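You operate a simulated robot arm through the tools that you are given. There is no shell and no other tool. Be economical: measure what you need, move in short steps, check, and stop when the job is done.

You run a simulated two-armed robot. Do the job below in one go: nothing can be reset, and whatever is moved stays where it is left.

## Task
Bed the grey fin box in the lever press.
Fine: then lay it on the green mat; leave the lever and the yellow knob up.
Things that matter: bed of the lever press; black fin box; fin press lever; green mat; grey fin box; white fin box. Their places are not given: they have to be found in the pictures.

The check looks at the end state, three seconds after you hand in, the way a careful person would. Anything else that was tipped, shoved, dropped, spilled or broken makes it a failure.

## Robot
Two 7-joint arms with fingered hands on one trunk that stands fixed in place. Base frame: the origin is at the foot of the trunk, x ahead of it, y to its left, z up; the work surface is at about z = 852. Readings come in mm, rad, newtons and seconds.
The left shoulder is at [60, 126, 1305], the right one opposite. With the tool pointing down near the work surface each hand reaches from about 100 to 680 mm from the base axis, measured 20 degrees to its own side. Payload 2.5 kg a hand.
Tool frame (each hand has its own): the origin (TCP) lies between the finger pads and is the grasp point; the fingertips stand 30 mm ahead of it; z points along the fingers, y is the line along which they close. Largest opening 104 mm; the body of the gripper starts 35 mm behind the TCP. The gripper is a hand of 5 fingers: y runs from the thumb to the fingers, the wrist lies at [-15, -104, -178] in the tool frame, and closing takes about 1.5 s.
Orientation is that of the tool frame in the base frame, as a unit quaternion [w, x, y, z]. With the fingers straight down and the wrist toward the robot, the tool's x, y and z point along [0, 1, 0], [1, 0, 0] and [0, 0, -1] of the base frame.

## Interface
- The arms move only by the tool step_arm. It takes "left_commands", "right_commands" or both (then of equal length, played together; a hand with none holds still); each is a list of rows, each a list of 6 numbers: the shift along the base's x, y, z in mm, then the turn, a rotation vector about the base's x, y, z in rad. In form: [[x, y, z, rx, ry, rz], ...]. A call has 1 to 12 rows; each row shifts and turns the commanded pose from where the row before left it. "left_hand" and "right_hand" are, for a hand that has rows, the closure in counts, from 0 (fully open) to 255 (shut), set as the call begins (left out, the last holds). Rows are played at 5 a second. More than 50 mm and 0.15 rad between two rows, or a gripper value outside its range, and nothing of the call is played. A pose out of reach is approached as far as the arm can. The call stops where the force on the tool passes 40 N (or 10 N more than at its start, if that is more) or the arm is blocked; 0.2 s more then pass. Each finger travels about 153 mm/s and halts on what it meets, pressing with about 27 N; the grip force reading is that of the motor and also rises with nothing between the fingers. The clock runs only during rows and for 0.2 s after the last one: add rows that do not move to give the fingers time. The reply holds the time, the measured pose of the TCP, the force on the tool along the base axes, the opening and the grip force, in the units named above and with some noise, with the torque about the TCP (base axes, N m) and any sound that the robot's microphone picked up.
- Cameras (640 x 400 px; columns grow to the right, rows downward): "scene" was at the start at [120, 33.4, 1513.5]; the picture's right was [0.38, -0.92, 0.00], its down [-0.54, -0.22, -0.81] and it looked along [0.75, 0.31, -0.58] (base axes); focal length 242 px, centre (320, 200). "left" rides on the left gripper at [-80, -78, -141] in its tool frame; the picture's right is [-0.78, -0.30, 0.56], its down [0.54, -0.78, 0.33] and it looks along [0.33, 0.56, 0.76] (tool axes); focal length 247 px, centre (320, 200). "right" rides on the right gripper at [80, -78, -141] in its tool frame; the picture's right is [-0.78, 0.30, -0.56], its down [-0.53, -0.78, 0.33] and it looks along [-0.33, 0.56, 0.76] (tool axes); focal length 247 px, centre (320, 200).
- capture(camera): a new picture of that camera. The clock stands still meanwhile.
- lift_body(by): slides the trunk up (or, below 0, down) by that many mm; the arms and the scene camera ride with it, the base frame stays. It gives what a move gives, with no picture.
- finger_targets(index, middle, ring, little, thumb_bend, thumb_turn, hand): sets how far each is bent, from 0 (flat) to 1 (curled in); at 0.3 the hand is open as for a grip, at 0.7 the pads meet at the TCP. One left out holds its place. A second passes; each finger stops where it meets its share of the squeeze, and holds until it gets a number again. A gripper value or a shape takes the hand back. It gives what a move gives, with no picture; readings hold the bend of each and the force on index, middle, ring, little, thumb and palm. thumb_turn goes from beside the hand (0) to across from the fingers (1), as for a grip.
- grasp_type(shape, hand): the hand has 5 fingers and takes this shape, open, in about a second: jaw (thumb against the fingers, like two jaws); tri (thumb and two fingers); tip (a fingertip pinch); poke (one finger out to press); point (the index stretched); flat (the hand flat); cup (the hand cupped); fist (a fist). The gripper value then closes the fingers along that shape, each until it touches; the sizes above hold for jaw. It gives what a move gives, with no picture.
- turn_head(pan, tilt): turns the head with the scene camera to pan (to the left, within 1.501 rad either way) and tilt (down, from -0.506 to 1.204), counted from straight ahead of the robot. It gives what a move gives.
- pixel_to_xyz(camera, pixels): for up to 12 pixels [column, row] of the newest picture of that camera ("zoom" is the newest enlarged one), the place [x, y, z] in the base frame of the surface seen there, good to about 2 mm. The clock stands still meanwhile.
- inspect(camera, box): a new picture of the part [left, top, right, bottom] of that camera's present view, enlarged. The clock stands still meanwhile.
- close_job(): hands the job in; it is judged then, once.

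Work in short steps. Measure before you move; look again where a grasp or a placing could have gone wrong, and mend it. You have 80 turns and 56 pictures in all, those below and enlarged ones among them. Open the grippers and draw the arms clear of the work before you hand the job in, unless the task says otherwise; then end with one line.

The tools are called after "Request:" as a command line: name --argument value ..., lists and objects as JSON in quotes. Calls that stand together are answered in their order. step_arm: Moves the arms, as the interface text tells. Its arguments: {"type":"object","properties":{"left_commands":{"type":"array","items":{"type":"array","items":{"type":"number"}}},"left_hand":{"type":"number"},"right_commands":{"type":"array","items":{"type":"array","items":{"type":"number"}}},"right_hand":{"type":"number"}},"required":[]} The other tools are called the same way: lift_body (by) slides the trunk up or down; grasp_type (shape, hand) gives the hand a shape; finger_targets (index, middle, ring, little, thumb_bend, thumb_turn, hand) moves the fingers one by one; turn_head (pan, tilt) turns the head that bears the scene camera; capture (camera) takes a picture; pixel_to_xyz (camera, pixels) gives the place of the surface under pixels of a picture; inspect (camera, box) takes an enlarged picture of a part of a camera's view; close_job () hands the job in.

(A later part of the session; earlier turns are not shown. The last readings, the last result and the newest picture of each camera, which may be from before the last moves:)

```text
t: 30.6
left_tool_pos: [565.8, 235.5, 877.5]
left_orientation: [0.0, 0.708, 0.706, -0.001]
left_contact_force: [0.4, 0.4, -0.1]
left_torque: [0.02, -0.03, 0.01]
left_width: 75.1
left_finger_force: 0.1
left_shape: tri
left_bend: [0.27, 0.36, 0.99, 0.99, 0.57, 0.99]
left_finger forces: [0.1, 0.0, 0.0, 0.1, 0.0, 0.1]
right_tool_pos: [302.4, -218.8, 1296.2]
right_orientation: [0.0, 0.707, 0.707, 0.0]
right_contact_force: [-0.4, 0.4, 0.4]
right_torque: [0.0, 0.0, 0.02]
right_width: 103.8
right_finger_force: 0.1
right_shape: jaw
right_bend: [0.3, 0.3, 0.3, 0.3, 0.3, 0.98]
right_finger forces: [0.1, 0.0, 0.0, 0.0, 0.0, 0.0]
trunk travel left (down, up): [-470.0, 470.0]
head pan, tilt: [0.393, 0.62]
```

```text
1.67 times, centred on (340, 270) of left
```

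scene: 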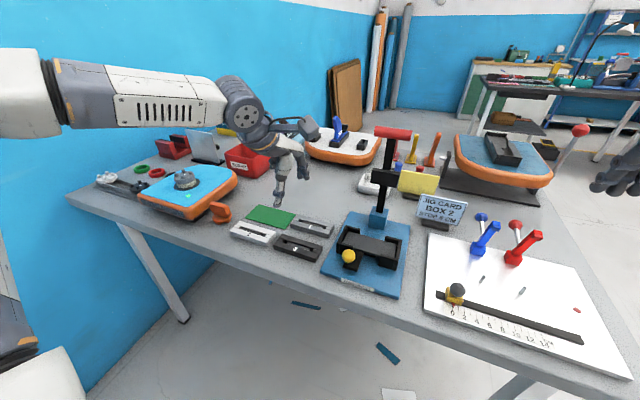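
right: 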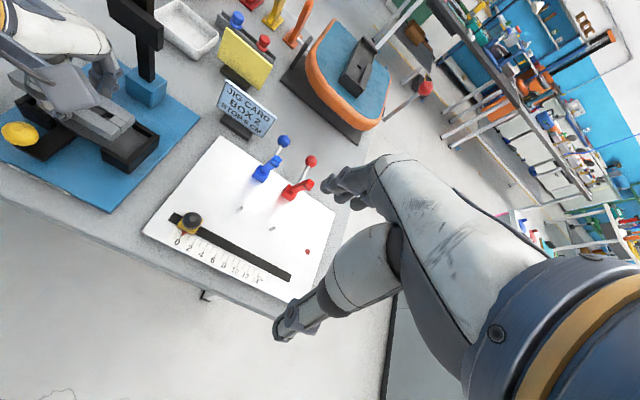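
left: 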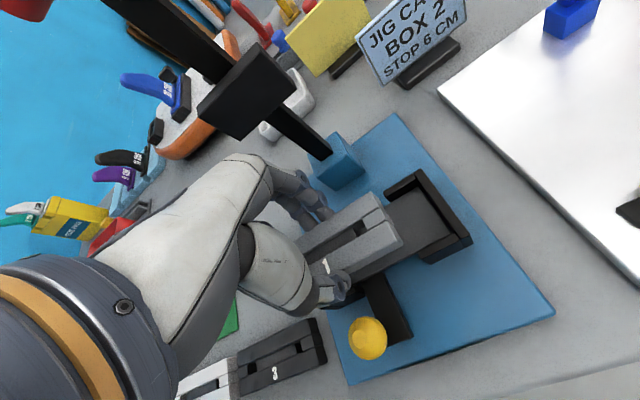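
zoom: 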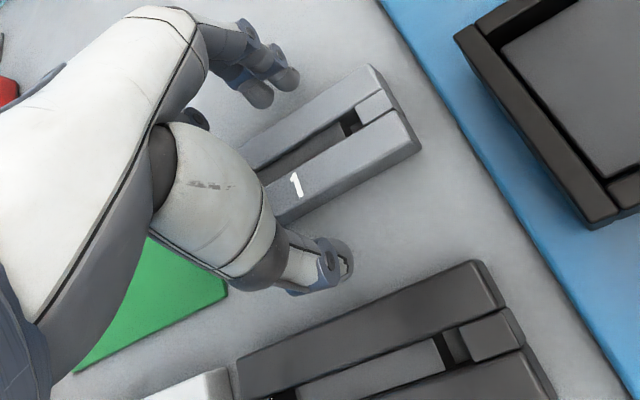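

Shift +17 mm in y, re-close, and lift 70.

Request:
step_arm --left_commands '[[1, 9, 0, 0, 0, 0], [0, 8, 0, 0, 0, 0], [0, 0, 0, 0, 0, 0]]'

Request:
step_arm --left_commands '[[0, 0, 0, 0, 0, 0], [0, 0, 0, 0, 0, 0], [0, 0, 0, 0, 0, 0], [0, 0, 0, 0, 0, 0], [0, 0, 0, 0, 0, 0], [0, 0, 0, 0, 0, 0], [0, 0, 0, 0, 0, 0], [0, 0, 10, 0, 0, 0], [0, 0, 20, 0, 0, 0], [0, 0, 20, 0, 0, 0], [0, 0, 20, 0, 0, 0], [0, 0, 0, 0, 0, 0]]' --left_hand 255

Request:
capture --camera "left"

```text
t: 31.4
left_tool_pos: [567.6, 251.3, 878.4]
left_orientation: [-0.001, 0.707, 0.707, 0.0]
left_contact_force: [-0.3, 0.4, -0.4]
left_torque: [0.01, 0.01, 0.01]
left_width: 75.2
left_finger_force: 0.0
left_shape: tri
left_bend: [0.27, 0.36, 0.99, 0.99, 0.57, 0.99]
left_finger forces: [0.0, 0.0, 0.1, 0.0, 0.1, 0.0]
right_tool_pos: [301.2, -217.9, 1296.7]
right_orientation: [0.0, 0.707, 0.707, 0.0]
right_contact_force: [0.6, -0.4, -0.1]
right_torque: [-0.02, 0.0, -0.01]
right_width: 103.6
right_finger_force: 0.1
right_shape: jaw
right_bend: [0.3, 0.3, 0.3, 0.3, 0.3, 0.98]
right_finger forces: [0.0, 0.0, 0.1, 0.0, 0.0, 0.0]
trunk travel left (down, up): [-470.0, 470.0]
head pan, tilt: [0.393, 0.62]
```

```text
t: 34.0
left_tool_pos: [568.2, 252.4, 948.3]
left_orientation: [0.0, 0.708, 0.707, 0.0]
left_contact_force: [0.7, -0.2, -0.7]
left_torque: [-0.04, 0.02, 0.01]
left_width: 38.2
left_finger_force: 26.9
left_shape: tri
left_bend: [0.74, 0.51, 1.0, 1.0, 0.73, 1.0]
left_finger forces: [12.1, 12.4, 0.0, 0.0, 24.5, 0.1]
right_tool_pos: [302.1, -217.9, 1296.3]
right_orientation: [0.0, 0.707, 0.708, -0.001]
right_contact_force: [0.5, 0.2, 0.3]
right_torque: [0.0, 0.02, 0.0]
right_width: 103.7
right_finger_force: 0.0
right_shape: jaw
right_bend: [0.3, 0.3, 0.3, 0.3, 0.3, 0.98]
right_finger forces: [0.0, 0.0, 0.0, 0.0, 0.0, 0.1]
trunk travel left (down, up): [-470.0, 470.0]
head pan, tilt: [0.393, 0.62]
```

```text
28 pictures are left
```

left: 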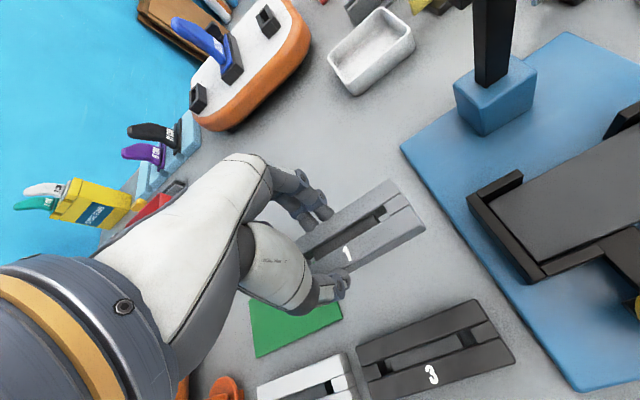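

Lifted. Measure box's visible end corners (388,181), (425,229) and carry on to the bed: x −35, then y to about 95.

Request:
pixel_to_xyz --camera "left" --pixels '[[387, 183], [422, 228], [410, 205], [360, 203], [375, 255]]'

Request:
step_arm --left_commands '[[-18, 0, 0, 0, 0, 0], [-17, 0, 0, 0, 0, 0], [0, -40, 0, 0, 0, 0], [0, -40, 0, 0, 0, 0], [0, -40, 0, 0, 0, 0], [0, -37, 0, 0, 0, 0], [0, 0, 0, 0, 0, 0]]'

Request:
capture --camera "left"

```text
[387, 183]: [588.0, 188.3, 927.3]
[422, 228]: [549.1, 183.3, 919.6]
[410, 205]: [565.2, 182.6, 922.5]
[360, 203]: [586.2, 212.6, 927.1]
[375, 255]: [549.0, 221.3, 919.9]
```

```text
t: 35.5
left_tool_pos: [531.2, 94.7, 946.7]
left_orientation: [-0.002, 0.707, 0.707, 0.0]
left_contact_force: [0.0, -0.5, -0.7]
left_torque: [0.02, 0.03, 0.0]
left_width: 37.9
left_finger_force: 27.3
left_shape: tri
left_bend: [0.74, 0.51, 1.0, 1.0, 0.73, 1.0]
left_finger forces: [11.9, 12.5, 0.0, 0.0, 24.4, 0.0]
right_tool_pos: [302.0, -218.4, 1295.5]
right_orientation: [-0.001, 0.708, 0.707, 0.0]
right_contact_force: [0.5, 0.3, -0.9]
right_torque: [-0.01, -0.02, 0.01]
right_width: 103.7
right_finger_force: 0.1
right_shape: jaw
right_bend: [0.3, 0.3, 0.3, 0.3, 0.3, 0.98]
right_finger forces: [0.0, 0.0, 0.1, 0.0, 0.0, 0.1]
trunk travel left (down, up): [-470.0, 470.0]
head pan, tilt: [0.393, 0.62]
```

```text
27 pictures are left
```

left: 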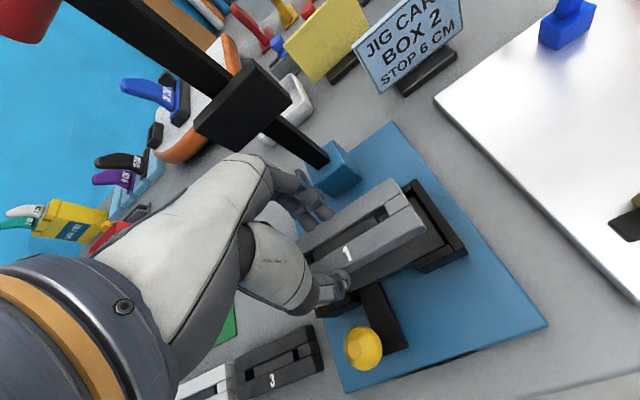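

At (531,95). I check box corners relative to the bed before lowering.

Request:
pixel_to_xyz --camera "left" --pixels '[[390, 183], [421, 228], [404, 182], [462, 248], [365, 205], [375, 255], [407, 205], [415, 195], [330, 230], [365, 340]]'

Request:
inspect --camera "left" --box '[280, 150, 480, 310]'

```text
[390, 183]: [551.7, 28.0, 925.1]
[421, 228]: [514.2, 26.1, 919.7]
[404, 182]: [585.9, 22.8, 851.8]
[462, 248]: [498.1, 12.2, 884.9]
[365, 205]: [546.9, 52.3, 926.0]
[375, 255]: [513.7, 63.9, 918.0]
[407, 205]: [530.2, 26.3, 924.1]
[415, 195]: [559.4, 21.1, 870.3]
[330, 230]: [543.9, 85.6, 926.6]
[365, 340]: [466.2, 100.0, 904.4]
```

```text
2.50 times, centred on (380, 230) of left
```

zoom: 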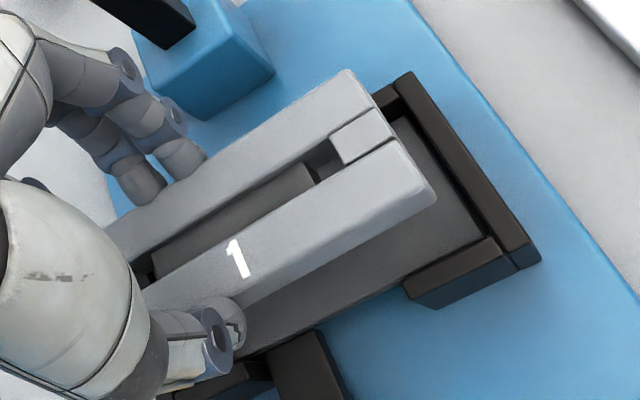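

Box centred (x 533, y ≈ 80.7) but rolled ~10° near-edge low. I counter-roll the hand +0.15 rad about y, compensating x by +5.

Request:
step_arm --left_commands '[[2, 0, 0, 0, 0.05, 0], [2, 0, 0, 0, 0.05, 0], [1, 0, 0, 0, 0.05, 0], [0, 0, 0, 0, 0, 0]]'

Request:
inspect --camera "left" --box '[280, 150, 480, 310]'

Request:
pixel_to_xyz --camera "zoom" --pixels '[[345, 80], [425, 195], [360, 145], [240, 140], [270, 255]]'

```text
t: 36.5
left_tool_pos: [527.9, 107.4, 948.8]
left_orientation: [-0.052, 0.707, 0.704, -0.053]
left_contact_force: [0.1, 0.5, -1.4]
left_torque: [0.04, -0.02, 0.0]
left_width: 38.1
left_finger_force: 27.2
left_shape: tri
left_bend: [0.74, 0.51, 1.0, 1.0, 0.73, 1.0]
left_finger forces: [12.0, 12.6, 0.1, 0.0, 24.4, 0.0]
left hand out of reach, approached as far as the arm can: row 1, 2, 3
right_tool_pos: [302.9, -217.6, 1295.8]
right_orientation: [0.0, 0.707, 0.707, -0.001]
right_contact_force: [0.7, -0.1, -0.5]
right_torque: [0.0, -0.02, -0.02]
right_width: 103.5
right_finger_force: 0.1
right_shape: jaw
right_bend: [0.3, 0.3, 0.3, 0.3, 0.3, 0.98]
right_finger forces: [0.0, 0.0, 0.0, 0.0, 0.0, 0.1]
trunk travel left (down, up): [-470.0, 470.0]
head pan, tilt: [0.393, 0.62]
```

```text
2.50 times, centred on (380, 230) of left
```

zoom: 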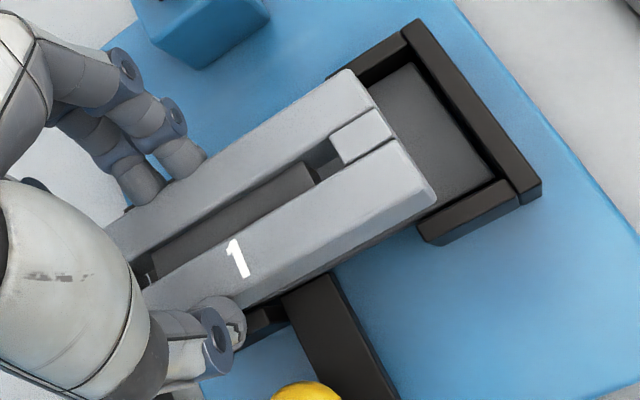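

```text
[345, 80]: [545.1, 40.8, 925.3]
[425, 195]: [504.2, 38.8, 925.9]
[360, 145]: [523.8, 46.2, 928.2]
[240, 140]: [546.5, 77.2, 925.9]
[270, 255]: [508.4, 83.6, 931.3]
```

Tilting cost y reach (107). I undo the roll and return to (531.5, 94.5), planning to let the box settle flat as it touches.

Request:
step_arm --left_commands '[[0, 0, 0, 0, -0.05, 0], [0, 0, 0, 0, -0.05, 0], [0, 0, 0, 0, -0.05, 0], [3, -6, 0, 0, 0, 0], [0, -6, 0, 0, 0, 0], [0, 0, 0, 0, 0, 0]]'

```text
t: 38.0
left_tool_pos: [530.2, 94.9, 950.3]
left_orientation: [-0.001, 0.708, 0.707, -0.001]
left_contact_force: [0.7, 0.5, -1.8]
left_torque: [0.01, 0.02, 0.03]
left_width: 38.0
left_finger_force: 27.7
left_shape: tri
left_bend: [0.74, 0.51, 1.0, 1.0, 0.73, 1.0]
left_finger forces: [12.0, 12.4, 0.0, 0.0, 24.4, 0.0]
right_tool_pos: [302.3, -216.5, 1296.7]
right_orientation: [0.0, 0.707, 0.707, 0.0]
right_contact_force: [0.3, -1.2, -0.4]
right_torque: [-0.03, -0.01, -0.03]
right_width: 103.7
right_finger_force: 0.1
right_shape: jaw
right_bend: [0.3, 0.3, 0.3, 0.3, 0.3, 0.98]
right_finger forces: [0.0, 0.0, 0.1, 0.0, 0.0, 0.0]
trunk travel left (down, up): [-470.0, 470.0]
head pan, tilt: [0.393, 0.62]
```

Lower to about z 917 (just above seating, seat at ≈913).

Request:
step_arm --left_commands '[[1, 0, -10, 0, 0, 0], [0, 0, -10, 0, 0, 0], [0, 0, -8, 0, 0, 0], [0, 0, -5, 0, 0, 0], [0, 0, 0, 0, 0, 0]]'

Request:
inspect --camera "left" --box '[280, 150, 480, 310]'

Request:
inspect --camera "scene" --box '[300, 170, 440, 310]'

```text
t: 39.1
left_tool_pos: [530.1, 97.5, 918.2]
left_orientation: [0.0, 0.707, 0.707, 0.0]
left_contact_force: [0.1, 0.1, -2.1]
left_torque: [0.03, 0.02, -0.01]
left_width: 38.2
left_finger_force: 27.1
left_shape: tri
left_bend: [0.74, 0.51, 1.0, 1.0, 0.73, 1.0]
left_finger forces: [12.0, 12.4, 0.1, 0.1, 24.4, 0.1]
right_tool_pos: [303.0, -218.0, 1295.6]
right_orientation: [-0.001, 0.707, 0.707, -0.001]
right_contact_force: [-0.5, -0.1, -0.1]
right_torque: [0.02, 0.02, -0.04]
right_width: 103.6
right_finger_force: 0.1
right_shape: jaw
right_bend: [0.3, 0.3, 0.3, 0.3, 0.3, 0.98]
right_finger forces: [0.0, 0.0, 0.0, 0.0, 0.0, 0.1]
trunk travel left (down, up): [-470.0, 470.0]
head pan, tilt: [0.393, 0.62]
```

```text
2.50 times, centred on (380, 230) of left
```

zoom: 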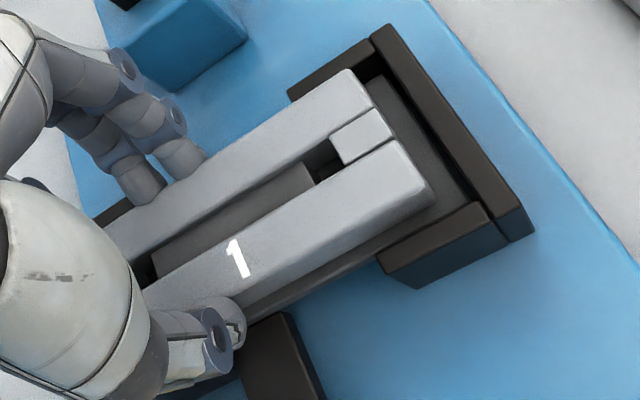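

```text
2.86 times, centred on (370, 240) of scene
```

zoom: 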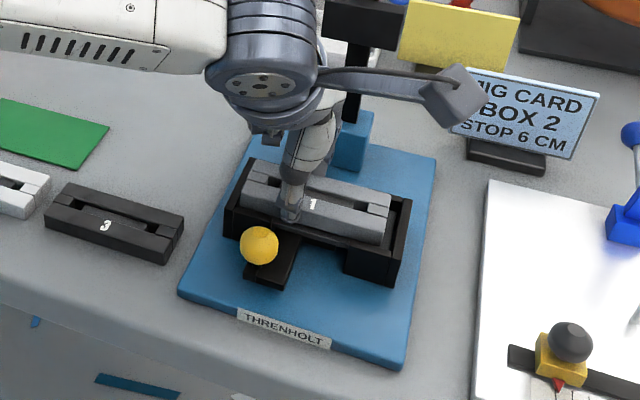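

TCP y is 97.5; nudge −3 in y and +1 in x, then measure the box end against the bed wall.

Request:
step_arm --left_commands '[[1, -3, 0, 0, 0, 0], [0, 0, 0, 0, 0, 0]]'

Request:
inspect --camera "left" --box '[280, 150, 480, 310]'

Request:
pixel_to_xyz --camera "zoom" --pixels '[[345, 80], [425, 195], [395, 140], [370, 75], [470, 155], [300, 95], [270, 255], [480, 220], [500, 230]]'

```text
t: 39.8
left_tool_pos: [529.6, 97.1, 917.2]
left_orientation: [0.0, 0.709, 0.705, 0.0]
left_contact_force: [-0.3, 0.3, -1.4]
left_torque: [0.0, 0.02, 0.02]
left_width: 38.1
left_finger_force: 26.7
left_shape: tri
left_bend: [0.74, 0.51, 1.0, 1.0, 0.73, 1.0]
left_finger forces: [12.0, 12.4, 0.0, 0.1, 24.3, 0.1]
left hand out of reach, approached as far as the arm can: row 1
right_tool_pos: [302.2, -216.9, 1296.2]
right_orientation: [0.0, 0.707, 0.707, 0.0]
right_contact_force: [0.3, 0.1, -0.8]
right_torque: [0.01, 0.01, -0.01]
right_width: 103.8
right_finger_force: 0.1
right_shape: jaw
right_bend: [0.3, 0.3, 0.3, 0.3, 0.3, 0.98]
right_finger forces: [0.0, 0.0, 0.0, 0.1, 0.0, 0.0]
trunk travel left (down, up): [-470.0, 470.0]
head pan, tilt: [0.393, 0.62]
```

```text
2.50 times, centred on (380, 230) of left
```

zoom: 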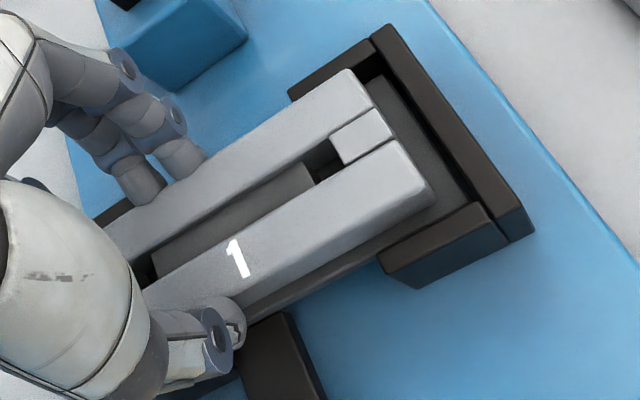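

```text
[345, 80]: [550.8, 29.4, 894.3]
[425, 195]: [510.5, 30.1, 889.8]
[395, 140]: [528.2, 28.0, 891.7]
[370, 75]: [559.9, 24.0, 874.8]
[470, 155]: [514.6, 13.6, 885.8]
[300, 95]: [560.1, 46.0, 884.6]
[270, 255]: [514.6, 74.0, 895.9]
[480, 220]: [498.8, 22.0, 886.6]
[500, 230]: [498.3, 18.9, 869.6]
```

Box end at y≈28 so it spans 28–137, inside walls (≈20–140), x 511–551 inside too. Lower the last ~4 mm, watching force.

Request:
step_arm --left_commands '[[0, 0, -2, 0, 0, 0], [0, 0, -2, 0, 0, 0], [0, 0, 0, 0, 0, 0]]'

Request:
inspect --camera "scene" --box '[320, 200, 420, 280]'

```text
t: 40.5
left_tool_pos: [529.1, 98.6, 914.0]
left_orientation: [0.001, 0.709, 0.706, 0.001]
left_contact_force: [0.3, 0.7, 2.8]
left_torque: [0.0, -0.07, 0.01]
left_width: 38.3
left_finger_force: 27.2
left_shape: tri
left_bend: [0.74, 0.51, 1.0, 1.0, 0.73, 1.0]
left_finger forces: [12.2, 15.6, 0.0, 0.0, 24.9, 0.0]
right_tool_pos: [301.7, -218.6, 1296.1]
right_orientation: [0.0, 0.707, 0.707, 0.0]
right_contact_force: [-0.2, -0.5, -0.4]
right_torque: [0.02, -0.02, -0.02]
right_width: 104.0
right_finger_force: 0.0
right_shape: jaw
right_bend: [0.3, 0.3, 0.3, 0.3, 0.3, 0.98]
right_finger forces: [0.0, 0.0, 0.0, 0.0, 0.0, 0.0]
trunk travel left (down, up): [-470.0, 470.0]
head pan, tilt: [0.393, 0.62]
```

```text
5.00 times, centred on (370, 240) of scene
```

zoom: 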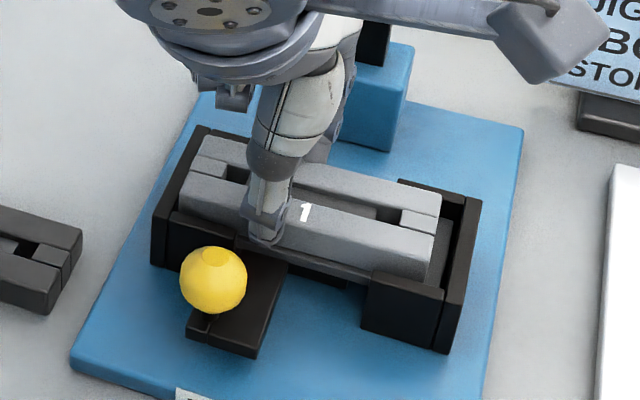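

Contact is light; box lies in the bed, thumb clears the yellow knob. I open only a little (~58 mm) so the thumb stays off the knob.

Request:
step_arm --left_commands '[[0, 0, 0, 0, 0, 0], [0, 0, 0, 0, 0, 0], [0, 0, 0, 0, 0, 0], [0, 0, 0, 0, 0, 0]]' --left_hand 110

Request:
inspect --camera "scene" --box '[320, 200, 420, 280]'

Request:
inspect --camera "left" --box '[280, 150, 480, 310]'

```text
t: 41.5
left_tool_pos: [528.8, 98.0, 914.2]
left_orientation: [0.0, 0.708, 0.706, 0.0]
left_contact_force: [-3.4, 0.5, 2.8]
left_torque: [0.05, -0.03, 0.0]
left_width: 56.1
left_finger_force: 0.0
left_shape: tri
left_bend: [0.74, 0.46, 0.99, 0.99, 0.66, 1.0]
left_finger forces: [0.0, 4.8, 0.0, 0.1, 0.1, 0.1]
right_tool_pos: [301.2, -218.0, 1296.0]
right_orientation: [0.0, 0.707, 0.707, 0.0]
right_contact_force: [1.1, 0.4, -0.7]
right_torque: [0.03, 0.01, 0.02]
right_width: 103.7
right_finger_force: 0.1
right_shape: jaw
right_bend: [0.3, 0.3, 0.3, 0.3, 0.3, 0.98]
right_finger forces: [0.0, 0.0, 0.1, 0.1, 0.1, 0.0]
trunk travel left (down, up): [-470.0, 470.0]
head pan, tilt: [0.393, 0.62]
```

```text
5.00 times, centred on (370, 240) of scene
```

zoom: 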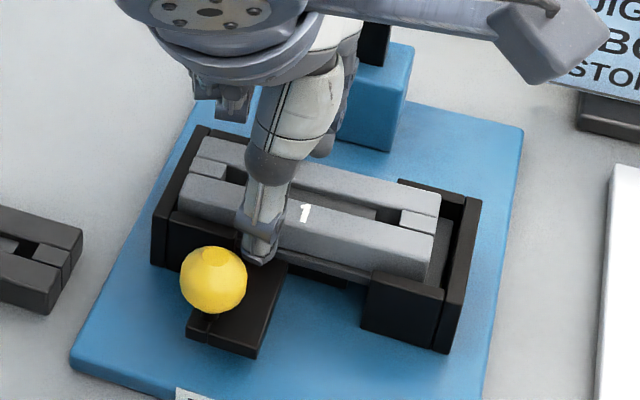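

```text
2.50 times, centred on (380, 230) of left
```

zoom: 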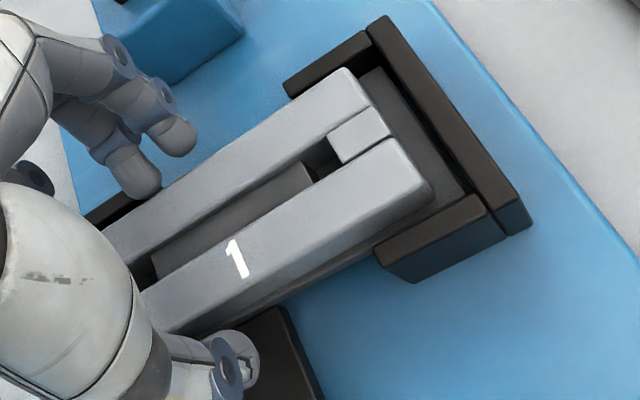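

Middle finger rests on the rear stub wall (5 N) – I lift straight up, then away to +y.

Request:
step_arm --left_commands '[[0, 0, 5, 0, 0, 0], [0, 0, 10, 0, 0, 0], [0, 0, 20, 0, 0, 0], [0, 0, 30, 0, 0, 0], [0, 40, 20, 0, 0, 0], [0, 40, 0, 0, 0, 0], [-20, 40, 0, 0, 0, 0], [0, 0, 0, 0, 0, 0]]'

Request:
inspect --camera "scene" --box '[310, 110, 450, 280]'

Request:
capture --camera "left"

```text
t: 43.4
left_tool_pos: [509.1, 216.2, 997.0]
left_orientation: [-0.001, 0.708, 0.706, 0.0]
left_contact_force: [0.5, 1.0, 1.0]
left_torque: [-0.01, 0.01, -0.02]
left_width: 58.9
left_finger_force: 0.0
left_shape: tri
left_bend: [0.74, 0.42, 0.99, 0.99, 0.66, 1.0]
left_finger forces: [0.1, 0.0, 0.0, 0.1, 0.1, 0.0]
right_tool_pos: [302.6, -219.1, 1295.7]
right_orientation: [-0.001, 0.707, 0.707, 0.0]
right_contact_force: [-0.2, 0.3, 0.1]
right_torque: [0.0, 0.0, 0.0]
right_width: 103.6
right_finger_force: 0.0
right_shape: jaw
right_bend: [0.3, 0.3, 0.3, 0.3, 0.3, 0.98]
right_finger forces: [0.0, 0.0, 0.0, 0.1, 0.0, 0.0]
trunk travel left (down, up): [-470.0, 470.0]
head pan, tilt: [0.393, 0.62]
```

```text
2.35 times, centred on (380, 195) of scene
```

zoom: 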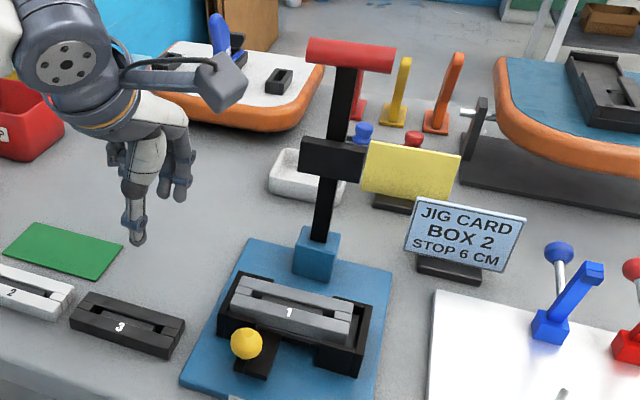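

```text
17 pictures are left
```

left: 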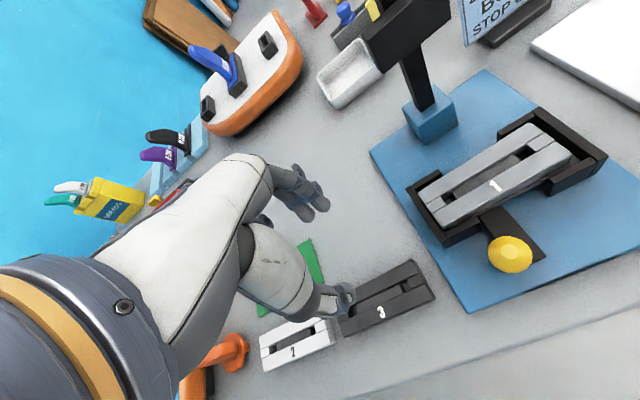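

Box is in the bed. I measure its corners and heights from this left picture.

Request:
pixel_to_xyz --camera "left" --pixels '[[422, 190], [440, 220], [538, 128], [566, 155], [490, 187], [510, 250], [530, 240], [400, 55], [370, 35], [445, 15], [415, 195], [600, 155]]'

```text
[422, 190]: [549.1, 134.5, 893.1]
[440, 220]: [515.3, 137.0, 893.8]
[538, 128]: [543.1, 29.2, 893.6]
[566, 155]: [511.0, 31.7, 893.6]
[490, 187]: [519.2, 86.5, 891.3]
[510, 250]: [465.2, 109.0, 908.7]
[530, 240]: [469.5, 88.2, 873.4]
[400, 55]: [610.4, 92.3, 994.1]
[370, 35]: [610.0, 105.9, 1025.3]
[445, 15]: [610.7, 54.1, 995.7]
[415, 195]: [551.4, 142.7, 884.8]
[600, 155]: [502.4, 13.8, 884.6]
```

Box flat in the bed (top z 893.5), bar pad at z≈995–1040 on the lever. Next: open the left hand, rise above the red handle (612, 50–107, 1119) with a slight yaw to gain reach.

Request:
step_arm --left_commands '[[0, 0, 45, 0, 0, 0], [0, 0, 45, 0, 0, 0], [0, 0, 45, 0, 0, -0.05], [0, 0, 50, 0, 0, -0.05], [30, -30, 0, 0, 0, -0.05], [30, -30, 0, 0, 0, -0.05], [30, -35, 0, 0, 0, 0], [14, -35, 0, 0, 0, 0], [0, 0, 0, 0, 0, 0]]' --left_hand 0

Request:
capture --camera "left"

```text
t: 45.4
left_tool_pos: [562.1, 174.6, 1148.0]
left_orientation: [-0.001, 0.774, 0.633, 0.0]
left_contact_force: [0.5, 1.0, -0.3]
left_torque: [0.0, -0.01, -0.02]
left_width: 103.7
left_finger_force: 0.1
left_shape: tri
left_bend: [0.3, 0.3, 0.99, 0.99, 0.3, 0.98]
left_finger forces: [0.0, 0.1, 0.1, 0.0, 0.0, 0.0]
left hand out of reach, approached as far as the arm can: row 6, 7, 8
right_tool_pos: [302.2, -218.2, 1297.0]
right_orientation: [0.0, 0.707, 0.707, 0.0]
right_contact_force: [-0.3, 0.2, 0.5]
right_torque: [-0.03, -0.03, 0.02]
right_width: 103.7
right_finger_force: 0.0
right_shape: jaw
right_bend: [0.3, 0.3, 0.3, 0.3, 0.3, 0.98]
right_finger forces: [0.0, 0.0, 0.0, 0.0, 0.0, 0.0]
trunk travel left (down, up): [-470.0, 470.0]
head pan, tilt: [0.393, 0.62]
```

```text
16 pictures are left
```

left: 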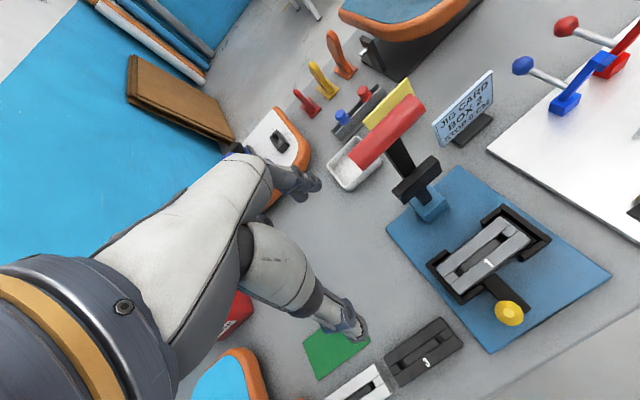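

Yaw −0.2 with this height blocks the arm; the initial mirrored pose was unyawed. I undo the yaw and try toward the handle again.

Request:
step_arm --left_commands '[[0, 0, 20, 0, 0, 0.1], [0, 0, 12, 0, 0, 0.1], [15, -30, 0, 0, 0, 0], [15, -30, 0, 0, 0, 0], [10, -20, 0, 0, 0, 0], [10, 0, 0, 0, 0, 0], [0, 0, 0, 0, 0, 0]]'

```text
t: 47.0
left_tool_pos: [555.5, 194.3, 1163.1]
left_orientation: [-0.001, 0.707, 0.707, -0.002]
left_contact_force: [-0.2, -0.4, -1.0]
left_torque: [-0.01, -0.04, 0.01]
left_width: 104.0
left_finger_force: 0.0
left_shape: tri
left_bend: [0.3, 0.3, 0.99, 0.99, 0.3, 0.98]
left_finger forces: [0.0, 0.1, 0.0, 0.0, 0.0, 0.1]
left hand out of reach, approached as far as the arm can: row 1, 2, 3, 4, 5, 6
right_tool_pos: [301.0, -217.4, 1295.9]
right_orientation: [0.0, 0.707, 0.707, 0.0]
right_contact_force: [-0.6, 0.1, 0.3]
right_torque: [0.01, 0.01, 0.0]
right_width: 103.8
right_finger_force: 0.1
right_shape: jaw
right_bend: [0.3, 0.3, 0.3, 0.3, 0.3, 0.98]
right_finger forces: [0.0, 0.1, 0.0, 0.1, 0.0, 0.0]
trunk travel left (down, up): [-470.0, 470.0]
head pan, tilt: [0.393, 0.62]
```

Arm is limited with the fingers straight down here; pitching the fingers forward should ease it. I pitch −0.7 rad about y (fingers forward-down, above/behind the handle) and move toward the pre-approach (567, 82, 1175).

Request:
step_arm --left_commands '[[-10, 0, 5, 0, -0.1, 0], [-10, 0, 5, 0, -0.1, 0], [-10, 0, 5, 0, -0.1, 0], [-10, 0, 5, 0, -0.1, 0], [-10, 0, 0, 0, -0.1, 0], [0, 0, 0, 0, -0.1, 0], [0, 0, 0, 0, -0.1, 0], [0, -35, 0, 0, 0, 0], [10, -35, 0, 0, 0, 0], [20, -30, 0, 0, 0, 0], [20, -12, 0, 0, 0, 0], [0, 0, 0, 0, 0, 0]]'

```text
t: 49.5
left_tool_pos: [554.7, 81.7, 1182.5]
left_orientation: [0.242, 0.665, 0.664, 0.243]
left_contact_force: [-1.5, -0.3, 0.2]
left_torque: [0.0, -0.02, -0.01]
left_width: 104.3
left_finger_force: 0.1
left_shape: tri
left_bend: [0.3, 0.3, 0.99, 0.99, 0.3, 0.98]
left_finger forces: [0.0, 0.0, 0.0, 0.1, 0.1, 0.0]
right_tool_pos: [301.7, -217.5, 1296.2]
right_orientation: [0.0, 0.707, 0.707, 0.0]
right_contact_force: [-0.7, 0.1, -0.1]
right_torque: [-0.01, 0.02, 0.0]
right_width: 103.7
right_finger_force: 0.1
right_shape: jaw
right_bend: [0.3, 0.3, 0.3, 0.3, 0.3, 0.98]
right_finger forces: [0.0, 0.1, 0.1, 0.1, 0.0, 0.1]
trunk travel left (down, up): [-470.0, 470.0]
head pan, tilt: [0.393, 0.62]
```

Reach is fine with pitch. Check where the fingers stand relative to the red handle.

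Request:
capture --camera "left"

Request:
inspect --camera "scene" --box '[260, 60, 480, 260]'

```text
15 pictures are left
```

left: 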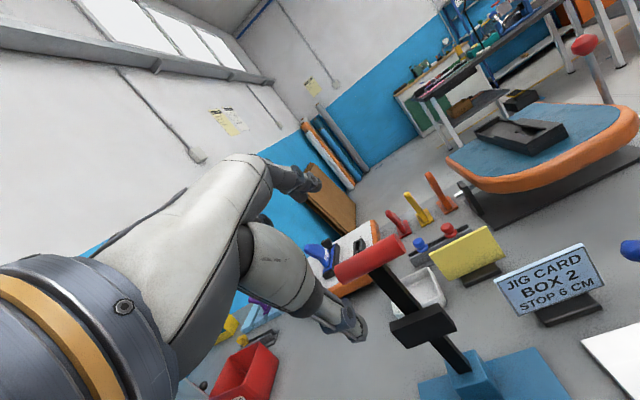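

```text
2.00 times, centred on (370, 160) of scene
```

zoom: 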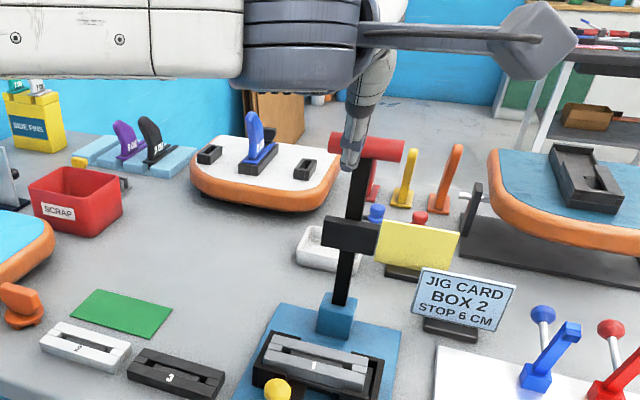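

Measure handle ends and lever shaft and thumb tip precisely.

Request:
pixel_to_xyz --camera "left" --pixels '[[340, 272], [372, 258], [403, 245], [375, 270], [395, 290], [420, 320], [455, 360], [360, 335], [320, 188], [345, 325]]'

```text
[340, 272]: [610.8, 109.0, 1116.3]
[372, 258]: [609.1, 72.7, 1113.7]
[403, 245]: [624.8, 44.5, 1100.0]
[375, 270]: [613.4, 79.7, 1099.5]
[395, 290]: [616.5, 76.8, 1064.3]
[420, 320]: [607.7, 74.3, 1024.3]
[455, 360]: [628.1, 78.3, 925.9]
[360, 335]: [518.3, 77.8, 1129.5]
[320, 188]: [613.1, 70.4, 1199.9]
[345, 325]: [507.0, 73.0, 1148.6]
```

Handle centre ≈ (620,78,1108), radius ≈ 11. I advance along the tool axis (+63,−2,−72) in steps, then half-close to cage it.

Request:
step_arm --left_commands '[[16, -2, -18, 0, 0, 0], [16, 0, -18, 0, 0, 0], [16, 0, -18, 0, 0, 0], [15, 0, -18, 0, 0, 0], [0, 0, 0, 0, 0, 0]]'

Request:
step_arm --left_commands '[[0, 0, 0, 0, 0, 0], [0, 0, 0, 0, 0, 0], [0, 0, 0, 0, 0, 0], [0, 0, 0, 0, 0, 0], [0, 0, 0, 0, 0, 0]]' --left_hand 165

Request:
inspect --camera "left" --box '[240, 140, 480, 380]'

```text
t: 50.8
left_tool_pos: [615.7, 84.6, 1111.1]
left_orientation: [0.242, 0.666, 0.663, 0.243]
left_contact_force: [-0.2, 1.2, 0.3]
left_torque: [-0.02, 0.0, 0.03]
left_width: 103.7
left_finger_force: 0.0
left_shape: tri
left_bend: [0.3, 0.3, 0.99, 0.99, 0.3, 0.98]
left_finger forces: [0.1, 0.1, 0.0, 0.0, 0.0, 0.1]
left hand out of reach, approached as far as the arm can: row 4
right_tool_pos: [301.6, -217.6, 1296.3]
right_orientation: [0.0, 0.707, 0.707, 0.0]
right_contact_force: [0.0, -0.4, 0.3]
right_torque: [0.0, 0.02, 0.01]
right_width: 103.8
right_finger_force: 0.0
right_shape: jaw
right_bend: [0.3, 0.3, 0.3, 0.3, 0.3, 0.98]
right_finger forces: [0.0, 0.0, 0.1, 0.1, 0.1, 0.1]
trunk travel left (down, up): [-470.0, 470.0]
head pan, tilt: [0.393, 0.62]
```

```text
t: 52.0
left_tool_pos: [616.0, 84.4, 1110.1]
left_orientation: [0.242, 0.665, 0.664, 0.242]
left_contact_force: [-2.7, 0.2, -1.5]
left_torque: [-0.04, 0.09, 0.04]
left_width: 38.8
left_finger_force: 0.0
left_shape: tri
left_bend: [0.74, 0.51, 0.99, 0.99, 0.72, 1.0]
left_finger forces: [0.1, 0.0, 0.0, 0.0, 2.5, 0.0]
right_tool_pos: [301.1, -217.7, 1297.5]
right_orientation: [0.0, 0.707, 0.707, 0.0]
right_contact_force: [-0.7, 0.1, 0.1]
right_torque: [-0.02, -0.03, 0.02]
right_width: 103.9
right_finger_force: 0.1
right_shape: jaw
right_bend: [0.3, 0.3, 0.3, 0.3, 0.3, 0.98]
right_finger forces: [0.0, 0.0, 0.1, 0.0, 0.0, 0.0]
trunk travel left (down, up): [-470.0, 470.0]
head pan, tilt: [0.393, 0.62]
```

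```text
1.67 times, centred on (360, 260) of left
```

zoom: 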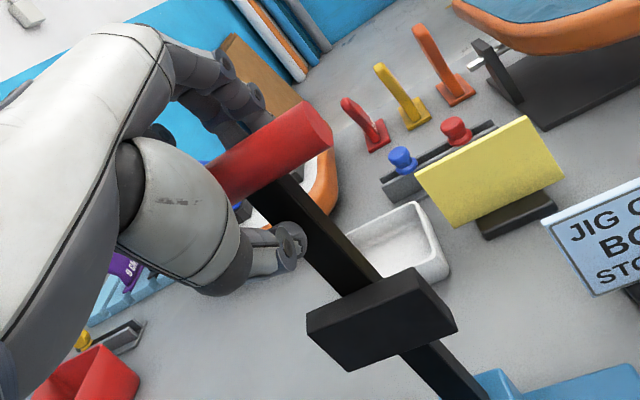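

Handle caged (thumb in front of shaft, fingers behind). I pull along the hinge arc (hinge ≈ (637,895), radius 214) to about 52°, pitching a little as the lever turns.

Request:
step_arm --left_commands '[[-27, 0, -4, 0, 0, 0], [-29, 0, -8, 0, -0.05, 0], [-27, 0, -12, 0, -0.05, 0], [-25, 0, -16, 0, -0.05, 0], [-23, 0, -19, 0, -0.05, 0], [-20, 0, -22, 0, -0.05, 0], [0, 0, 0, 0, 0, 0]]'

Request:
capture --camera "scene"

```text
t: 53.5
left_tool_pos: [464.9, 84.6, 1028.3]
left_orientation: [0.322, 0.629, 0.63, 0.324]
left_contact_force: [0.0, 0.8, -0.5]
left_torque: [0.0, 0.01, 0.01]
left_width: 37.3
left_finger_force: 0.0
left_shape: tri
left_bend: [0.74, 0.51, 0.99, 0.99, 0.72, 1.0]
left_finger forces: [0.0, 0.1, 0.1, 0.0, 1.2, 0.0]
right_tool_pos: [302.1, -217.4, 1296.0]
right_orientation: [0.0, 0.707, 0.707, 0.0]
right_contact_force: [0.4, 0.2, -0.8]
right_torque: [-0.01, 0.03, -0.01]
right_width: 103.5
right_finger_force: 0.0
right_shape: jaw
right_bend: [0.3, 0.3, 0.3, 0.3, 0.3, 0.98]
right_finger forces: [0.0, 0.1, 0.0, 0.0, 0.0, 0.1]
trunk travel left (down, up): [-470.0, 470.0]
head pan, tilt: [0.393, 0.62]
```

```text
12 pictures are left
```

scene: 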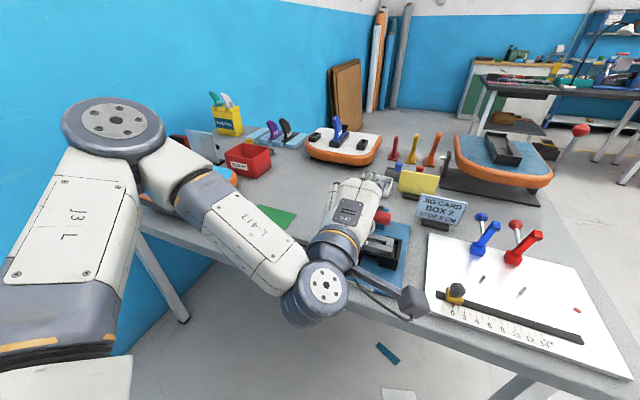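

The lever follows with almost no force (red handle at (383,215)). Continue the arc to about 76°.

Request:
step_arm --left_commands '[[-17, 0, -25, 0, -0.06, 0], [-13, 0, -27, 0, -0.06, 0], [-5, 0, -14, 0, -0.04, 0], [-4, 0, -14, 0, -0.04, 0], [0, 0, 0, 0, 0, 0]]'

Request:
capture --camera "left"

```text
t: 54.8
left_tool_pos: [434.4, 134.8, 991.6]
left_orientation: [0.384, 0.593, 0.593, 0.386]
left_contact_force: [0.2, -0.7, -0.1]
left_torque: [0.0, 0.01, 0.0]
left_width: 36.8
left_finger_force: 0.0
left_shape: tri
left_bend: [0.74, 0.51, 0.99, 0.99, 0.73, 1.0]
left_finger forces: [0.1, 0.0, 0.0, 0.0, 0.0, 0.1]
left hand out of reach, approached as far as the arm can: row 1, 2, 3, 4
right_tool_pos: [302.2, -216.9, 1296.1]
right_orientation: [0.0, 0.707, 0.707, 0.0]
right_contact_force: [-0.3, -0.2, 0.1]
right_torque: [-0.02, 0.03, -0.01]
right_width: 103.9
right_finger_force: 0.1
right_shape: jaw
right_bend: [0.3, 0.3, 0.3, 0.3, 0.3, 0.98]
right_finger forces: [0.1, 0.0, 0.0, 0.0, 0.1, 0.1]
trunk travel left (down, up): [-470.0, 470.0]
head pan, tilt: [0.393, 0.62]
```

```text
11 pictures are left
```

left: 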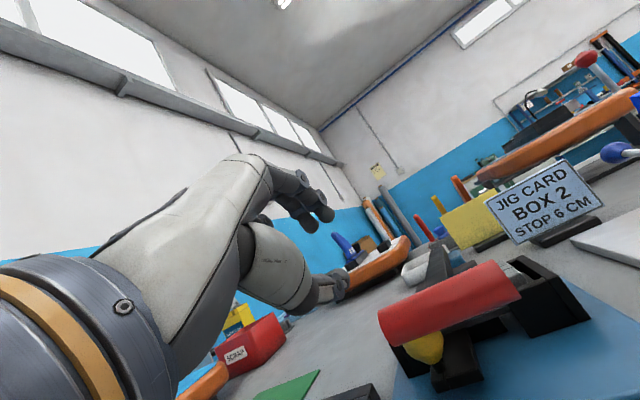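

The hand slipped sideways off the handle (y=135) and the lever went further down; measure the handle and pad now.

Request:
pixel_to_xyz --camera "left" --pixels '[[385, 325], [445, 300], [510, 275], [445, 325], [430, 350], [435, 265], [445, 250], [545, 290], [575, 320], [500, 320]]'

Request:
inspect --camera "left" --box '[360, 230, 620, 400]'

```text
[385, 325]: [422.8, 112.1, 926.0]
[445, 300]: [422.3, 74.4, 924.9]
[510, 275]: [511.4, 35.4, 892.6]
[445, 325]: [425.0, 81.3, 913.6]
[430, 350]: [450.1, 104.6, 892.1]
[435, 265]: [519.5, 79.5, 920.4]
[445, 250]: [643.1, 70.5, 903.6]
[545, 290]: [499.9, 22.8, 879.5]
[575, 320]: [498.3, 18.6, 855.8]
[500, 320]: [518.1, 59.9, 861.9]
```

```text
2.35 times, centred on (490, 315) of left
```

zoom: 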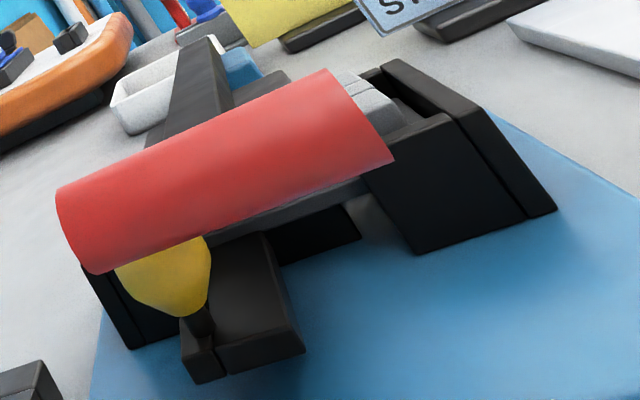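

The lever dropped: handle now at ≈(428,78,915), pad on the box (top still ~892). I rise, close the hand, bring pitch back to about −0.5 and go above the handle to press it.

Request:
step_arm --left_commands '[[0, 0, 20, 0, 0.09, 0], [0, 0, 20, 0, 0.09, 0], [0, 0, 20, 0, 0.09, 0], [0, 0, 0, 0, 0.09, 0], [0, 0, 0, 0, 0.09, 0], [0, 0, 0, 0, 0.1, 0], [0, 0, 0, 0, 0.1, 0], [-3, -20, 0, 0, 0, 0], [-3, -20, 0, 0, 0, 0], [0, -5, -20, 0, 0, 0], [0, 0, -20, 0, 0, 0], [0, 0, 0, 0, 0, 0]]' --left_hand 255

```text
t: 57.4
left_tool_pos: [454.8, 86.5, 1001.9]
left_orientation: [0.173, 0.686, 0.685, 0.174]
left_contact_force: [-0.5, 0.0, 0.4]
left_torque: [-0.01, -0.03, -0.01]
left_width: 0.0
left_finger_force: 27.0
left_shape: tri
left_bend: [0.7, 0.7, 1.0, 1.0, 0.46, 1.0]
left_finger forces: [0.0, 0.0, 0.0, 0.0, 0.0, 0.1]
left hand out of reach, approached as far as the arm can: row 1, 2
right_tool_pos: [302.7, -217.6, 1296.8]
right_orientation: [0.0, 0.707, 0.707, 0.001]
right_contact_force: [-0.6, 0.1, 0.3]
right_torque: [0.01, 0.04, 0.01]
right_width: 103.6
right_finger_force: 0.2
right_shape: jaw
right_bend: [0.3, 0.3, 0.3, 0.3, 0.3, 0.98]
right_finger forces: [0.1, 0.1, 0.1, 0.0, 0.1, 0.0]
trunk travel left (down, up): [-470.0, 470.0]
head pan, tilt: [0.393, 0.62]
```

Now x −42, then down toward the handle top (tip target (428,·,926)), pressing gently until force stops it.

Request:
step_arm --left_commands '[[-21, 0, 0, 0, 0, 0], [-21, 0, 0, 0, 0, 0], [0, 0, -15, 0, 0, 0], [0, 0, -15, 0, 0, 0], [0, 0, -8, 0, 0, 0], [0, 0, 0, 0, 0, 0]]'

Request:
capture --camera "left"

```text
t: 58.8
left_tool_pos: [419.9, 83.5, 963.6]
left_orientation: [0.174, 0.686, 0.685, 0.174]
left_contact_force: [0.2, 0.2, 0.1]
left_torque: [-0.01, -0.01, 0.03]
left_width: 0.1
left_finger_force: 26.6
left_shape: tri
left_bend: [0.7, 0.7, 1.0, 1.0, 0.46, 1.0]
left_finger forces: [0.0, 0.1, 0.1, 0.0, 0.0, 0.1]
left hand out of reach, approached as far as the arm can: row 2
right_tool_pos: [302.7, -217.5, 1295.8]
right_orientation: [0.0, 0.707, 0.707, 0.0]
right_contact_force: [0.1, 0.5, -0.3]
right_torque: [0.03, -0.01, -0.03]
right_width: 103.6
right_finger_force: 0.0
right_shape: jaw
right_bend: [0.3, 0.3, 0.3, 0.3, 0.3, 0.98]
right_finger forces: [0.0, 0.1, 0.0, 0.1, 0.0, 0.1]
trunk travel left (down, up): [-470.0, 470.0]
head pan, tilt: [0.393, 0.62]
```

```text
9 pictures are left
```

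left: 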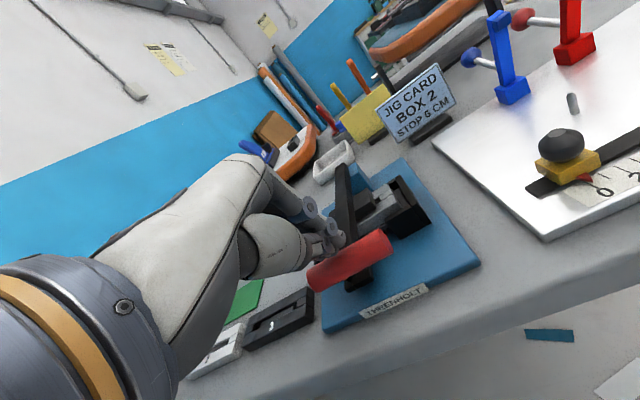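

Fingertips are just above the handle/shaft junction. Press down in 4 mm rows.

Request:
step_arm --left_commands '[[0, 0, -4, 0, 0, 0], [0, 0, -4, 0, 0, 0], [0, 0, -4, 0, 0, 0], [0, 0, -4, 0, 0, 0], [0, 0, -4, 0, 0, 0], [0, 0, -4, 0, 0, 0], [0, 0, -4, 0, 0, 0], [0, 0, -4, 0, 0, 0]]'

```text
t: 60.7
left_tool_pos: [422.3, 81.6, 940.0]
left_orientation: [0.185, 0.683, 0.683, 0.181]
left_contact_force: [3.4, 0.1, 7.7]
left_torque: [0.03, -0.22, -0.02]
left_width: 0.0
left_finger_force: 26.5
left_shape: tri
left_bend: [0.7, 0.7, 1.0, 1.0, 0.46, 1.0]
left_finger forces: [0.0, 0.1, 0.0, 0.0, 0.0, 0.1]
right_tool_pos: [304.2, -217.2, 1294.9]
right_orientation: [-0.001, 0.707, 0.707, 0.0]
right_contact_force: [0.5, -0.4, -0.2]
right_torque: [0.01, 0.03, 0.01]
right_width: 103.6
right_finger_force: 0.2
right_shape: jaw
right_bend: [0.3, 0.3, 0.3, 0.3, 0.3, 0.98]
right_finger forces: [0.0, 0.0, 0.0, 0.0, 0.0, 0.0]
trunk travel left (down, up): [-470.0, 470.0]
head pan, tilt: [0.393, 0.62]
stopped in row 8 (left hand): the force on the tool passed its limit at 41 N (the readings are from after the stop); the commanded pose is now the measured one
```

Pressed to 41 N, the handle sank about 12 mm. One more press to confirm it bottoms, and then look.

Request:
step_arm --left_commands '[[0, 0, -3, 0, 0, 0], [0, 0, -3, 0, 0, 0], [0, 0, -3, 0, 0, 0], [0, 0, -3, 0, 0, 0]]'

Request:
inspect --camera "left" --box '[290, 150, 450, 310]'

Request:
pixel_to_xyz --camera "zoom" --pixels '[[440, 120], [390, 150], [430, 150], [300, 250], [100, 300], [250, 330], [460, 190], [320, 210], [350, 280], [350, 180]]'

```text
t: 61.7
left_tool_pos: [425.3, 81.2, 937.7]
left_orientation: [0.197, 0.678, 0.683, 0.191]
left_contact_force: [1.0, 1.2, 11.9]
left_torque: [0.14, -0.17, 0.02]
left_width: 0.0
left_finger_force: 27.2
left_shape: tri
left_bend: [0.7, 0.7, 1.0, 1.0, 0.47, 1.0]
left_finger forces: [0.0, 0.0, 0.1, 0.1, 0.0, 0.0]
right_tool_pos: [302.0, -217.9, 1295.5]
right_orientation: [0.0, 0.707, 0.707, 0.0]
right_contact_force: [0.8, 0.9, -0.8]
right_torque: [0.01, 0.02, 0.01]
right_width: 103.7
right_finger_force: 0.0
right_shape: jaw
right_bend: [0.3, 0.3, 0.3, 0.3, 0.3, 0.98]
right_finger forces: [0.1, 0.1, 0.0, 0.0, 0.0, 0.1]
trunk travel left (down, up): [-470.0, 470.0]
head pan, tilt: [0.393, 0.62]
stopped in row 4 (left hand): the force on the tool passed its limit at 42 N (the readings are from after the stop); the commanded pose is now the measured one
```

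```text
2.50 times, centred on (370, 230) of left
```

zoom: 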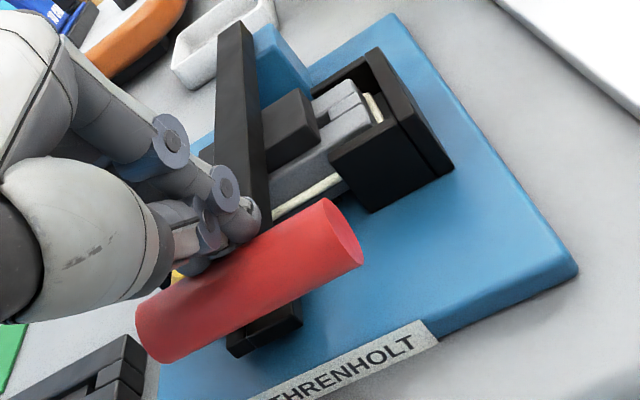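

```text
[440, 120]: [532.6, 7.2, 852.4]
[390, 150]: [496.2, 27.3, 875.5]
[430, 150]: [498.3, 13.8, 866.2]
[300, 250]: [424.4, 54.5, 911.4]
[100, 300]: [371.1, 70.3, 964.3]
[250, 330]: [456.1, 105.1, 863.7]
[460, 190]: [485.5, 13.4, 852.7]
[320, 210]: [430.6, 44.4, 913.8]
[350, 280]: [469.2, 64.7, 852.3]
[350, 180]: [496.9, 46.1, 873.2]
```

A pale bead now shows along the box edges (it is pressed in), handle top at ≈913. Next I raise the hand, open it, and bring the thumb down in front of the handle to lift the lever back up.

Request:
step_arm --left_commands '[[0, 0, 25, 0, 0, 0], [0, 0, 30, 0, 0, 0]]'

Request:
step_arm --left_commands '[[5, 0, 20, 0, 0, 0], [6, 0, 0, 0, 0, 0], [0, 0, 0, 0, 0, 0], [0, 0, 0, 0, 0, 0], [0, 0, -20, 0, 0, 0], [0, 0, -15, 0, 0, 0], [0, 0, 0, 0, 0, 0]]' --left_hand 0

Request:
capture --camera "left"

```text
t: 62.3
left_tool_pos: [424.9, 78.4, 990.2]
left_orientation: [0.192, 0.68, 0.682, 0.188]
left_contact_force: [0.3, 1.0, 0.2]
left_torque: [-0.01, 0.0, -0.01]
left_width: 0.0
left_finger_force: 26.9
left_shape: tri
left_bend: [0.7, 0.7, 1.0, 1.0, 0.47, 1.0]
left_finger forces: [0.0, 0.0, 0.0, 0.1, 0.1, 0.0]
right_tool_pos: [302.9, -218.5, 1295.7]
right_orientation: [-0.001, 0.707, 0.707, 0.0]
right_contact_force: [-0.2, 0.0, 0.2]
right_torque: [-0.02, -0.01, 0.0]
right_width: 103.7
right_finger_force: 0.0
right_shape: jaw
right_bend: [0.3, 0.3, 0.3, 0.3, 0.3, 0.98]
right_finger forces: [0.1, 0.1, 0.1, 0.0, 0.1, 0.1]
trunk travel left (down, up): [-470.0, 470.0]
head pan, tilt: [0.393, 0.62]
```

```text
t: 63.9
left_tool_pos: [434.7, 81.3, 974.1]
left_orientation: [0.193, 0.68, 0.682, 0.187]
left_contact_force: [0.1, 0.7, -0.6]
left_torque: [0.0, 0.02, 0.02]
left_width: 103.6
left_finger_force: 0.1
left_shape: tri
left_bend: [0.3, 0.3, 0.99, 0.99, 0.3, 0.98]
left_finger forces: [0.1, 0.0, 0.0, 0.0, 0.1, 0.0]
right_tool_pos: [303.0, -218.0, 1295.4]
right_orientation: [-0.001, 0.707, 0.707, 0.0]
right_contact_force: [-0.7, 0.3, -0.2]
right_torque: [-0.02, -0.02, 0.02]
right_width: 104.0
right_finger_force: 0.0
right_shape: jaw
right_bend: [0.3, 0.3, 0.3, 0.3, 0.3, 0.98]
right_finger forces: [0.0, 0.0, 0.1, 0.1, 0.0, 0.1]
trunk travel left (down, up): [-470.0, 470.0]
head pan, tilt: [0.393, 0.62]
```

```text
7 pictures are left
```

left: 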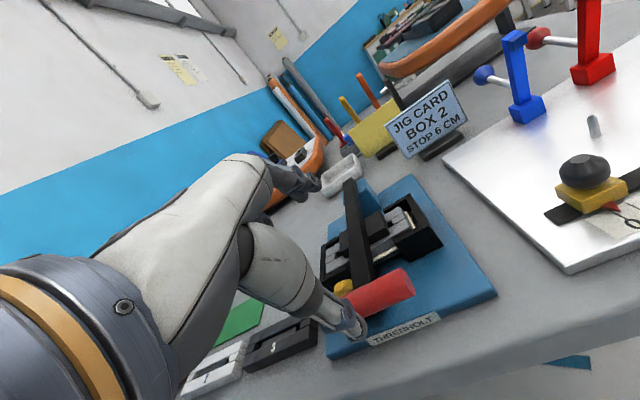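

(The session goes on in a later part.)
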